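You operate a simulated robot arm through the tools that you are given. There is no shell and no other tool. Be economical: measure what you need, move in short steps, check, and stop when the job is done.

Carry out the task below with a simulated robot arm. There is one attempt and no reset: what you move stays moved.

TASK
Stand the cloth from the landing boards in the hull beside the fasten card. It goes on the side that lies toward x +0.0, y +1.0 (a direction in the base frame), with about 3 cm between them.
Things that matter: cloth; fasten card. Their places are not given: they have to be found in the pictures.

It is judged by the outcome, as a careful person would: the job done as asked, and still so three seconds after it is handed in. It fails if anything else is knocked over, pushed out of place, dropped, spilled or broken.

THE ROBOT
A 7-joint arm with a two-finger parallel gripper, fixed in place. Base frame: the origin is at the foot of the arm, x ahead of it, y to its left, z up; the work surface is at about z = 0. Lengths are in mm, angles in degrees, forces in N, time in s.
With the tool pointing down near the work surface it reaches from about 240 to 620 mm from the base axis. Its first joint turns from -66.0 to 66.0 degrees. Payload 2.6 kg.
Tool frame: the origin (TCP) lies between the finger pads and is the grasp point; the fingertips stand 30 mm ahead of it; z points along the fingers, y is the line along which they close. The gripper opens to 94 mm. The fingers are 28 mm wide and 10 mm thick; the gripper's body (50 by 96 mm) begins 55 mm behind the TCP.
Orientation is that of the tool frame in the base frame, as [roll, pitch, yaw] about the fixed x, y, z axes, in that order (R = Rz(yaw) Ry(pitch) Rx(roll)). With the fingers straight down and closing along the base's y, the tool's x points along the base's -x, its y along +y and its z along -z.

THE INTERFACE
- The arm moves only by the tool arm_command. Its argument "commands" is a list of rows, each a list of 3 entries, a list of its own where there are three numbers: the shift along the tool's x, y, z in units of 25 mm (1.0 is 25 mm), then the turn, a rotation vector about the tool's x, y, z in units of 5 degrees (1.0 is 5 degrees), then the finger opening in m, from 0 to 0.094. In form: [[[x, y, z], [ax, ay, az], claw], ...]. A call has 1 to 10 rows; each row shifts and turns the commanded pose from where the row before left it, along the tool's axes as they then stand. A call with a number of a shift or a turn outside -1 to 1 is refused whole. A row lasts 0.2 s, in which the tool goes at most 50 mm and 8.6 degrees; a call with a longer step from one row to the next is refused whole, and so is a gripper value outside its range. A pose out of reach is approached as far as the arm can. The call stops where the force on the tool passes 40 N (or 10 N more than at its start, if that is more) or the arm is blocked; 0.2 s more then pass. The fingers move at their own pace (about 72 mm/s each) and stop on an object; they squeeze with about 40 N. The grip force told is the motor's: it shows also when the fingers shut on nothing. Time passes only in rows, and 0.2 s behind the last, so rows that do not move let the fingers close. It gives the time, the measured TCP pose, the force on the tool (base axes), the opening and the grip force at its end, in the units of the frame above (readings bear some noise).
- Cameras (640 x 400 px; columns grow to the right, rows downward): "scene" is fixed at [53.8, 467.2, 548.1]; the picture's right is [-0.41, -0.91, 0.00], its down [-0.65, 0.29, -0.70] and it looks along [0.64, -0.28, -0.72] (base axes); focal length 326 px, centre (320, 200). "wrist" rides on the gripper at [-37, 0, -58] in the tool frame; the picture's right is [0.00, -1.00, 0.00], its down [0.97, 0.00, -0.24] and it looks along [0.24, 0.00, 0.97] (tool axes); focal length 218 px, centre (320, 200).
- get_image(camera): a new picture of that camera. No time passes.
- probe_pixels(camera, pixels): for up to 12 pixels [column, row] of the newest picture of that camera ("zoom" is the newest enlarged one), the place [x, y, z] in the base frame of the surface seen there, good to about 2 mm. No time passes.
- zoom(camera, box): a new picture of the part [left, top, right, bottom] of that camera's present view, enlarged. No time passes.
- hand_in(): hands the job in; it is judged then, once.

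Work in short steps. Measure before you move; look again where a grasp or a placing could have gone wrong, and mend it. You have 60 turns and 14 pictures in all, the two below and enlarged ones among them. Open the gripper and draw the arm clear of the work before you hand the job in, unless the task says otherwise; then end with one line.

The tools are called after "Emit:" as a command line: name --argument value ..., lists and objects as JSON in quotes. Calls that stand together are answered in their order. arm_command: Moves the arm, as the interface text tells. Its arguments: {"type":"object","properties":{"commands":{"type":"array","items":{"type":"array"}}},"required":["commands"]} The other tools are called the same way: get_image (camera) takes a picture; probe_pixels (camera, pixels) gives the place of the surface under pixels of a picture; zoom (camera, box) takes an enlarged picture of a part of a camera's view; hand_in () hands the job in.

At the start:

```text
time_s: 0.0
ee_pos: [334.6, 241.7, 245.2]
tcp_rot: [180.0, 0.0, 179.9]
force: [0.7, -0.2, -0.1]
opening: 93.8
grasp_force: 0.0
```

scene: 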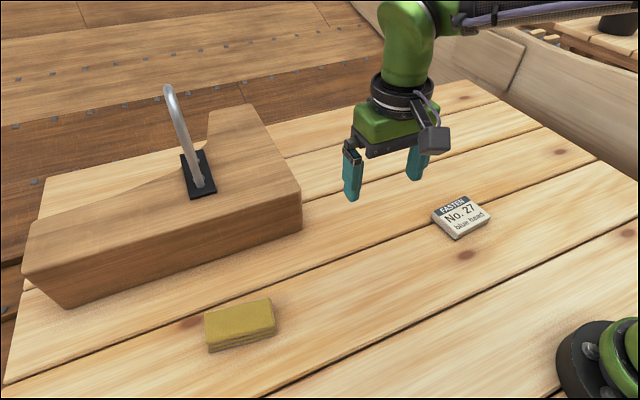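
wrist: 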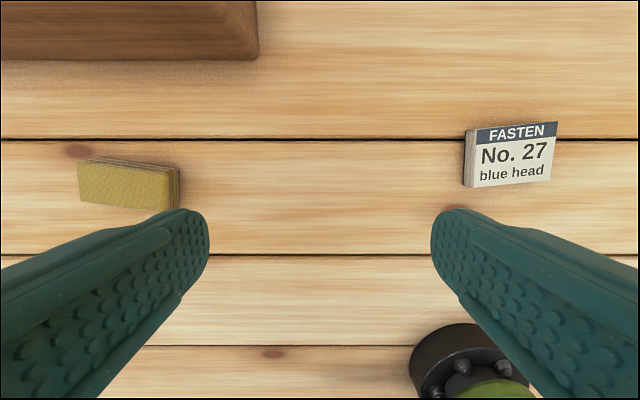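

The yellow folded cloth is at about (240,325) in the scene picture and the fasten card at (460,215). I'll probe both in the two cameras.

Emit:
probe_pixels --camera "scene" --pixels '[[206, 315], [270, 299], [275, 325], [210, 344], [240, 318], [433, 212], [476, 197], [491, 214], [457, 236], [461, 215], [209, 351], [274, 334]]'

Emit:
probe_pixels --camera "wrist" --pixels '[[79, 162], [170, 170], [169, 208], [80, 200], [125, 185], [477, 130], [556, 123], [549, 181], [475, 187], [515, 155], [320, 200], [200, 100]]'

Emit:
zoom --camera "scene" --box '[180, 270, 300, 370]'

```text
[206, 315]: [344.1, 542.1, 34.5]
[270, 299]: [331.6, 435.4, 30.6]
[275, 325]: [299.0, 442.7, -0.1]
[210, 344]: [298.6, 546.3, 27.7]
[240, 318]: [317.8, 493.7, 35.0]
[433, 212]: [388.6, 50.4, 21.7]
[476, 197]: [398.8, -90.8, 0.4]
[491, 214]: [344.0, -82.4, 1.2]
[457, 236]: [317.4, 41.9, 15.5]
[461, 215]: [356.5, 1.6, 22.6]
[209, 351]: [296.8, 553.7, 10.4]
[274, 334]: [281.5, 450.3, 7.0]
```

```text
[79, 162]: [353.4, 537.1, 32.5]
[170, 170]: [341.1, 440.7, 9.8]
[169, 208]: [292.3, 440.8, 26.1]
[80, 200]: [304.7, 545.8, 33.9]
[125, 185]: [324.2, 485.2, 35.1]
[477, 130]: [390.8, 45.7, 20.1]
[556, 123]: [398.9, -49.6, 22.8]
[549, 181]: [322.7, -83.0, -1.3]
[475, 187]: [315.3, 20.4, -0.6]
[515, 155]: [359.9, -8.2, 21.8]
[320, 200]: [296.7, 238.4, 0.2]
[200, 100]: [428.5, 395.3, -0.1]
```

```text
4.00 times, centred on (240, 320) of scene
```

zoom: 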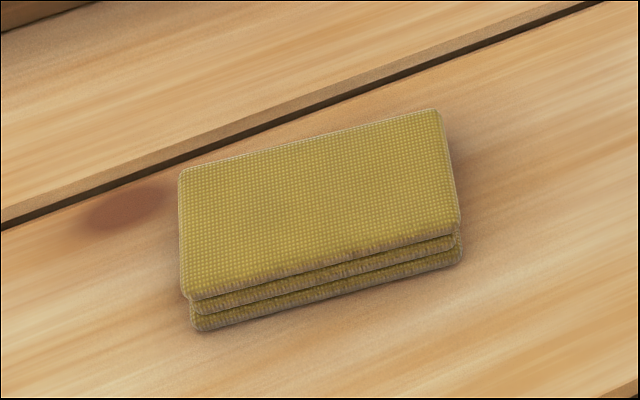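

Emit:
probe_pixels --camera "zoom" --pixels '[[186, 176], [434, 118], [452, 218], [192, 288], [310, 145], [320, 250], [186, 232], [445, 170], [195, 325], [455, 262], [318, 195]]'

Emit:
probe_pixels --camera "scene" --pixels '[[435, 213], [473, 197], [488, 213], [456, 232], [454, 205], [444, 222], [480, 205], [472, 222], [432, 221], [457, 239]]'

```text
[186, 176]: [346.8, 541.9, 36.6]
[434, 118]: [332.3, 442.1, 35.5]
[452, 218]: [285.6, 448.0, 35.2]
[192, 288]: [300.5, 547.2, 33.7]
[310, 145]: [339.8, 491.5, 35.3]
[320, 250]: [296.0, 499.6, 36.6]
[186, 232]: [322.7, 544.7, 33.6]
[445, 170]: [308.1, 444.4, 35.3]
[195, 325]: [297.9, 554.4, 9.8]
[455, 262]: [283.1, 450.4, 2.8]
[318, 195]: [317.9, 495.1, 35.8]
```

```text
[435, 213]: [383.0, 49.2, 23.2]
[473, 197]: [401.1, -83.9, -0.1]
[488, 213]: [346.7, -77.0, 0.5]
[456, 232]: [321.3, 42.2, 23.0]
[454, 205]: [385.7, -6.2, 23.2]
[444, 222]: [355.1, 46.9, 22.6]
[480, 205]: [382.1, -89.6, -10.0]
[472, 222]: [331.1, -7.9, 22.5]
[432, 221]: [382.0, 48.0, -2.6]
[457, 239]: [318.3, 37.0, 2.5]
```

Emit:
probe_pixels --camera "scene" --pixels '[[68, 307], [22, 272], [300, 228], [302, 192], [180, 250], [180, 270], [130, 285], [168, 90], [50, 255]]'

Emit:
arm_command --commands '[[[0, 1, 0], [0, 0, -1], 0.08], [[0.08, 0.99, 0], [0, 0, -1], 0.08], [[0.17, 0.98, 0], [0, 0, -1], 0.08], [[0.25, 0.96, 0], [0, 0, -1], 0.08]]'

```text
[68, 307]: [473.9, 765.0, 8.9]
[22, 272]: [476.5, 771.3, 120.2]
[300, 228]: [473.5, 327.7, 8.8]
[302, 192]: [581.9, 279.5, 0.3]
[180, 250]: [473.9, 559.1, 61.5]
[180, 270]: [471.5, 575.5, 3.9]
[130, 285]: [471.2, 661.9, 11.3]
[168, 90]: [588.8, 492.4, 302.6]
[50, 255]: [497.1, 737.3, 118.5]
```

```text
time_s: 1.0
ee_pos: [310.8, 335.4, 247.3]
tcp_rot: [180.0, 0.0, -160.0]
force: [-0.5, -0.7, -0.7]
opening: 79.8
grasp_force: 0.0
```

The block is clear of the path (x > 470). I'll finish the turn to yaw −97.5 in place.

Emit:
arm_command --commands '[[[0, 0, 0], [0, 0, -1], 0.08], [[0, 0, 0], [0, 0, -1], 0.08], [[0, 0, 0], [0, 0, -1], 0.08], [[0, 0, 0], [0, 0, -1], 0.08], [[0, 0, 0], [0, 0, -1], 0.08], [[0, 0, 0], [0, 0, -1], 0.08], [[0, 0, 0], [0, 0, -1], 0.08], [[0, 0, 0], [0, 0, -1], 0.08], [[0, 0, 0], [0, 0, -1], 0.08], [[0, 0, 0], [0, 0, -1], 0.08]]'

Emit:
arm_command --commands '[[[0, 0, 0], [0, 0, -1], 0.08], [[0, 0, 0], [0, 0, -1], 0.08], [[0, 0, 0], [0, 0, -0.5], 0.08], [[-0.908, 0.087, 0], [0, 0, 0], 0.08], [[-0.908, 0.087, 0], [0, 0, 0], 0.08], [[-0.908, 0.087, 0], [0, 0, 0], 0.08], [[-0.908, 0.087, 0], [0, 0, 0], 0.08], [[-0.908, 0.087, 0], [0, 0, 0], 0.08], [[-0.908, 0.087, 0], [0, 0, 0], 0.08], [[-0.908, 0.087, 0], [0, 0, 0], 0.08]]'

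```text
time_s: 3.2
ee_pos: [309.9, 336.0, 247.1]
tcp_rot: [179.9, -0.1, -109.9]
force: [-0.5, -0.4, 0.2]
opening: 79.9
grasp_force: 0.0
```

```text
time_s: 5.4
ee_pos: [313.6, 486.1, 247.1]
tcp_rot: [-179.9, 0.0, -97.4]
force: [-0.6, -0.9, 0.3]
opening: 79.9
grasp_force: 0.0
out of reach, approached as far as the arm can: row 10
```

The last row met the reach limit at this height. I descend part of the way and look.

Emit:
arm_command --commands '[[[0, 0, 1], [0, 0, 0], 0.08], [[0, 0, 1], [0, 0, 0], 0.08], [[0, 0, 1], [0, 0, 0], 0.08], [[0, 0, 1], [0, 0, 0], 0.08], [[0, 0, 1], [0, 0, 0], 0.08], [[0, 0, 0], [0, 0, 0], 0.08]]'

Emit:
get_image --camera "wrist"

```text
time_s: 6.8
ee_pos: [314.2, 483.5, 122.2]
tcp_rot: [180.0, 0.0, -97.5]
force: [0.3, 0.8, 0.1]
opening: 79.8
grasp_force: 0.0
```

```text
10 pictures are left
```

wrist: 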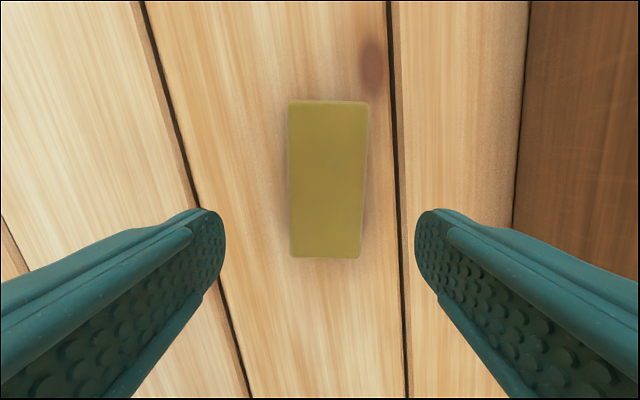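

Emit:
probe_pixels --camera "wrist" --pixels '[[291, 104], [366, 106], [358, 252], [292, 252], [327, 180], [291, 180], [361, 180], [330, 103], [326, 254]]'

```text
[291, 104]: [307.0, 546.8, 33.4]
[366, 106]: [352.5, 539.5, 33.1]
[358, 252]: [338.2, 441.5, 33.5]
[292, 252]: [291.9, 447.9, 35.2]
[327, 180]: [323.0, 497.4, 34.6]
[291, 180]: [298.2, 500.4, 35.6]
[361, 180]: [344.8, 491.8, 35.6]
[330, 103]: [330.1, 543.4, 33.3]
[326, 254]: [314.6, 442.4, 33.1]
```

The cloth's centre is at about (321, 494), yaw −8.5. I correct by the small offset, then check.

Emit:
arm_command --commands '[[[-0.45, -0.2, 0], [0, 0, 0.2], 0.08], [[0, 0, 0.8], [0, 0, 0], 0.08], [[0, 0, 0.8], [0, 0, 0], 0.08], [[0, 0, 0], [0, 0, 0], 0.08]]'

```text
time_s: 7.8
ee_pos: [320.4, 494.1, 82.1]
tcp_rot: [180.0, 0.0, -98.6]
force: [0.1, 0.2, -0.5]
opening: 79.9
grasp_force: 0.0
```

Position is right. I go down to z≈36 and close.

Emit:
arm_command --commands '[[[0, 0, 0.7], [0, 0, 0], 0.08], [[0, 0, 0.7], [0, 0, 0], 0.08], [[0, 0, 0.44], [0, 0, 0], 0.08], [[0, 0, 0], [0, 0, 0], 0.08], [[0, 0, 0], [0, 0, 0], 0.04], [[0, 0, 0], [0, 0, 0], 0.04], [[0, 0, 0], [0, 0, 0], 0.04], [[0, 0, 0], [0, 0, 0], 0.04]]'

```text
time_s: 9.6
ee_pos: [320.6, 494.4, 37.1]
tcp_rot: [180.0, 0.0, -98.5]
force: [0.8, 0.9, 0.1]
opening: 63.3
grasp_force: 39.9
```

The fingers hold something 63 mm wide, since the lower folds stick out a little. I lift and look.

Emit:
arm_command --commands '[[[0, 0, -0.4], [0, 0, 0], 0.04], [[0, 0, -0.8], [0, 0, 0], 0.04], [[0, 0, -0.8], [0, 0, 0], 0.04], [[0, 0, -0.8], [0, 0, 0], 0.04], [[0, 0, 0], [0, 0, 0], 0.04]]'

Emit:
zoom --camera "scene" --box '[120, 200, 360, 380]'

```text
time_s: 10.8
ee_pos: [320.7, 493.7, 106.1]
tcp_rot: [180.0, 0.0, -98.5]
force: [0.0, -0.4, -0.3]
opening: 63.2
grasp_force: 40.1
```

```text
2.22 times, centred on (240, 290) of scene
```

zoom: 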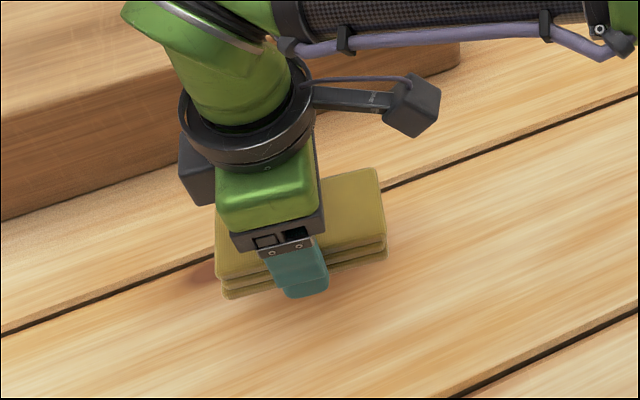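

The whole cloth is lifted. I carry it toward the card, stopping at y≈195.

Emit:
arm_command --commands '[[[0.97, -0.277, 0], [0, 0, 0], 0.04], [[0.97, -0.277, 0], [0, 0, 0], 0.04], [[0.97, -0.277, 0], [0, 0, 0], 0.04], [[0.97, -0.277, 0], [0, 0, 0], 0.04], [[0.97, -0.277, 0], [0, 0, 0], 0.04], [[0.97, -0.277, 0], [0, 0, 0], 0.04], [[0.97, -0.277, 0], [0, 0, 0], 0.04], [[0.97, -0.277, 0], [0, 0, 0], 0.04], [[0.97, -0.277, 0], [0, 0, 0], 0.04], [[0.97, -0.277, 0], [0, 0, 0], 0.04]]'

Emit:
arm_command --commands '[[[0.97, -0.277, 0], [0, 0, 0], 0.04], [[0.97, -0.277, 0], [0, 0, 0], 0.04], [[0, 0, 0], [0, 0, -1], 0.04], [[0, 0, 0], [0, 0, -1], 0.04], [[0, 0, 0], [0, 0, -1], 0.04], [[0, 0, 0], [0, 0, 0], 0.04]]'

Emit:
get_image --camera "scene"

Emit:
get_image --camera "wrist"

```text
time_s: 13.0
ee_pos: [353.1, 244.8, 106.6]
tcp_rot: [179.9, 0.0, -98.4]
force: [0.4, 0.9, -1.0]
opening: 63.6
grasp_force: 40.4
```

```text
time_s: 14.4
ee_pos: [358.9, 195.4, 105.6]
tcp_rot: [180.0, -0.1, -83.3]
force: [0.3, 1.0, -0.1]
opening: 63.5
grasp_force: 39.5
```

```text
8 pictures are left
```

scene: 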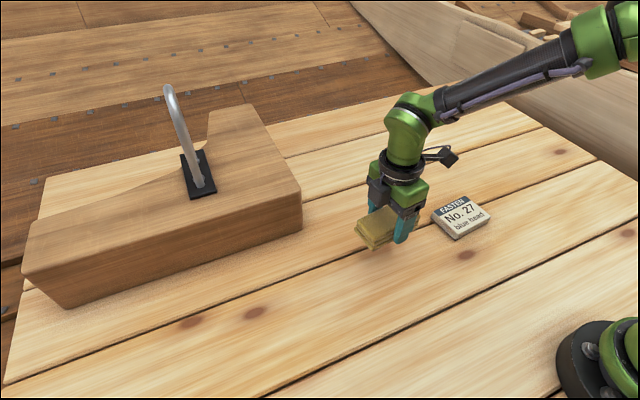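

```text
7 pictures are left
```

wrist: 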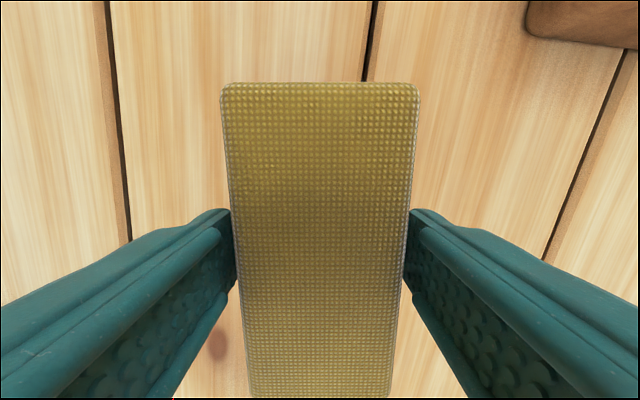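

Emit:
probe_pixels --camera "wrist" --pixels '[[225, 90], [414, 90], [320, 86], [320, 395], [253, 395], [388, 395], [240, 250], [402, 250]]'

Emit:
zoom --camera "scene" --box '[340, 160, 500, 260]'

```text
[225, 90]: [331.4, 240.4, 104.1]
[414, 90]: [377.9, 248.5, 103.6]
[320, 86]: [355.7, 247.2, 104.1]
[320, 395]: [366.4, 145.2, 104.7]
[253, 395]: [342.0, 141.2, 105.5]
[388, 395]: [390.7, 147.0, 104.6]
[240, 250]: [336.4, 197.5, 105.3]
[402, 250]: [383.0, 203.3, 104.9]
```

```text
4.00 times, centred on (420, 210) of scene
```

zoom: 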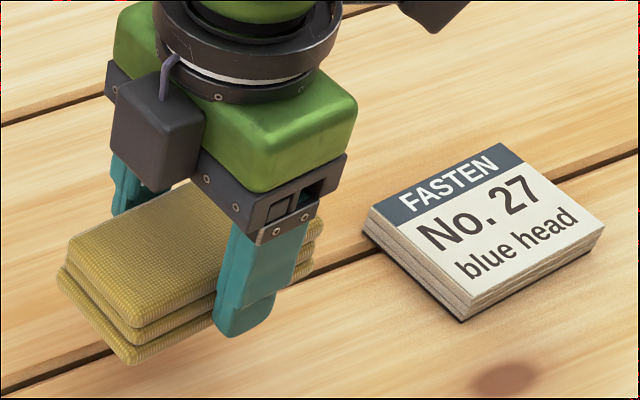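

Emit:
probe_pixels --camera "zoom" --pixels '[[370, 210], [470, 300], [420, 252], [363, 228], [415, 285], [415, 278], [461, 317], [500, 147], [600, 226], [488, 222]]'

```text
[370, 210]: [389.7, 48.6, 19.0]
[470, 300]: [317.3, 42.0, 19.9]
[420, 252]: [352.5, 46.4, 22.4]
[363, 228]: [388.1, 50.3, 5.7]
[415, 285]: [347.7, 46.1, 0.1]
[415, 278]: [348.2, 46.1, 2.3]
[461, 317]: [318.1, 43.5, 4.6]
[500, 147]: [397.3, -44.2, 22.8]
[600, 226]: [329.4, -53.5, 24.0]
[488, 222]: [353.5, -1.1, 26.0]
```

Emit:
probe_pixels --camera "zoom" --pixels '[[318, 222], [316, 240], [308, 262], [314, 250], [75, 265], [65, 245], [128, 345], [132, 330]]'

```text
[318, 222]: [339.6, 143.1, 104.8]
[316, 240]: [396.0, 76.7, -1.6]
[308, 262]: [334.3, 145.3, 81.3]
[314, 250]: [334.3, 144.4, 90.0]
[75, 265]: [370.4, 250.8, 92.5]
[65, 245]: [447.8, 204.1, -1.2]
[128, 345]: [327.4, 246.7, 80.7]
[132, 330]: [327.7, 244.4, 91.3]
```

I shift 67 mm toward −y to leave a 30 mm gap, then lower most of the way and check.

Emit:
arm_command --commands '[[[0.885, 0.123, 0], [0, 0, 0], 0.04], [[0.885, 0.123, 0], [0, 0, 0], 0.04], [[0.885, 0.123, 0], [0, 0, 0], 0.04], [[0, 0, 0.8], [0, 0, 0], 0.04], [[0, 0, 0.8], [0, 0, 0], 0.04], [[0, 0, 0.6], [0, 0, 0], 0.04], [[0, 0, 0], [0, 0, 0], 0.04]]'

Emit:
zoom --camera "scene" --box '[340, 160, 500, 260]'

```text
time_s: 16.0
ee_pos: [358.8, 129.5, 49.5]
tcp_rot: [180.0, 0.0, -83.4]
force: [-0.7, 0.3, 0.2]
opening: 63.7
grasp_force: 39.6
```

```text
4.00 times, centred on (420, 210) of scene
```

zoom: 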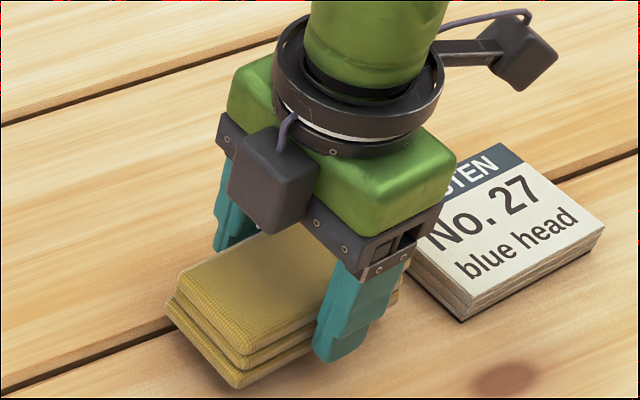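

Emit:
probe_pixels --camera "zoom" --pixels '[[398, 285], [394, 300], [390, 310], [430, 296], [412, 282], [405, 277], [240, 375]]'

Emit:
arm_command --commands '[[[0, 0, 0.3], [0, 0, 0], 0.04], [[0, 0, 0.16], [0, 0, 0], 0.04], [[0, 0, 0], [0, 0, 0], 0.04]]'

```text
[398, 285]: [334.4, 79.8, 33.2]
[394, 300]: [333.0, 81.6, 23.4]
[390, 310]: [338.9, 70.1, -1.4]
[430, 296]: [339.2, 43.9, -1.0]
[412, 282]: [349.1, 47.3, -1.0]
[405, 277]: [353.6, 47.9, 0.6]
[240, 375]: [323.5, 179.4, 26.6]
```

```text
time_s: 16.8
ee_pos: [356.9, 128.6, 39.0]
tcp_rot: [-180.0, 0.0, -83.5]
force: [-0.6, 0.5, 0.3]
opening: 63.5
grasp_force: 40.3
```

The gap is about 32 mm. I nudge 2 mm, touch down, and release.

Emit:
arm_command --commands '[[[0.08, 0, 0], [0, 0, 0], 0.04], [[0, 0, 0.08], [0, 0, 0], 0.04], [[0, 0, 0], [0, 0, 0], 0.04], [[0, 0, 0], [0, 0, 0], 0.07], [[0, 0, 0], [0, 0, 0], 0.085], [[0, 0, 0], [0, 0, 0], 0.085], [[0, 0, 0], [0, 0, 0], 0.085]]'

Emit:
arm_command --commands '[[[0, 0, -0.5], [0, 0, 0], 0.085], [[0, 0, -0.9], [0, 0, 0], 0.085], [[0, 0, -0.9], [0, 0, 0], 0.085], [[0, 0, -0.9], [0, 0, 0], 0.085], [[0, 0, -0.9], [0, 0, 0], 0.085], [[0, 0, -0.9], [0, 0, 0], 0.085], [[-1, 0, -0.5], [0, 0, 0], 0.085], [[-1, 0, 0], [0, 0, 0], 0.085], [[-1, 0, 0], [0, 0, 0], 0.085], [[-1, 0, 0], [0, 0, 0], 0.085]]'

Emit:
zoom --camera "scene" --box '[340, 160, 500, 260]'

```text
time_s: 18.4
ee_pos: [357.9, 126.3, 38.7]
tcp_rot: [-180.0, -0.1, -83.5]
force: [-0.5, 0.3, -0.5]
opening: 85.3
grasp_force: 0.1
```

```text
time_s: 20.6
ee_pos: [346.7, 226.4, 176.0]
tcp_rot: [179.9, -0.1, -83.5]
force: [0.2, 0.2, 0.2]
opening: 84.8
grasp_force: 0.0
```

```text
4.00 times, centred on (420, 210) of scene
```

zoom: 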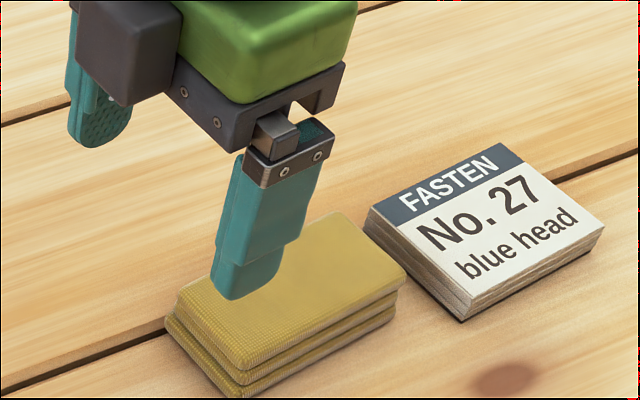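

Emit:
probe_pixels --camera "zoom" --pixels '[[345, 220], [372, 246], [400, 275], [395, 308], [403, 282], [378, 222], [420, 258], [450, 288], [365, 270]]'

Emit:
arm_command --commands '[[[-1, 0, -0.5], [0, 0, 0], 0.085], [[-1, 0, -0.5], [0, 0, 0], 0.085], [[-1, 0, -0.5], [0, 0, 0], 0.085], [[-1, 0, 0], [0, 0, 0], 0.085]]'

Emit:
get_image --camera "scene"

```text
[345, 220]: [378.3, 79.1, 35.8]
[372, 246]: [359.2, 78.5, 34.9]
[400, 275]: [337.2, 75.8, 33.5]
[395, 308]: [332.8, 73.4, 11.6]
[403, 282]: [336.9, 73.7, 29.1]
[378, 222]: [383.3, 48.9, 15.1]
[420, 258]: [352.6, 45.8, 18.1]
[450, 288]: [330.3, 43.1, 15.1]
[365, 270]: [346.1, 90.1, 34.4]
```

```text
time_s: 21.6
ee_pos: [335.2, 325.2, 213.2]
tcp_rot: [-179.9, 0.0, -83.4]
force: [-0.6, 0.2, -0.3]
opening: 85.0
grasp_force: 0.0
```

```text
3 pictures are left
```

scene: 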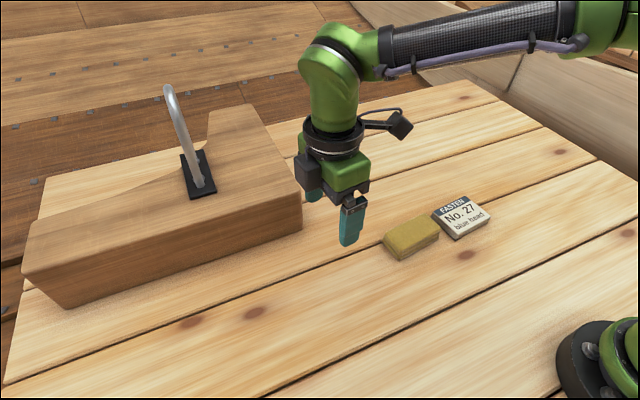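

The cloth stands with a gap of about 30 mm, the card has not moved, and the arm is clear.

Emit:
hand_in

```text
The job is handed in.
```

The cloth now lies flat on the +y side of the fasten card, about 30 mm from it and lined up with it. Nothing else was disturbed, and the job is handed in.
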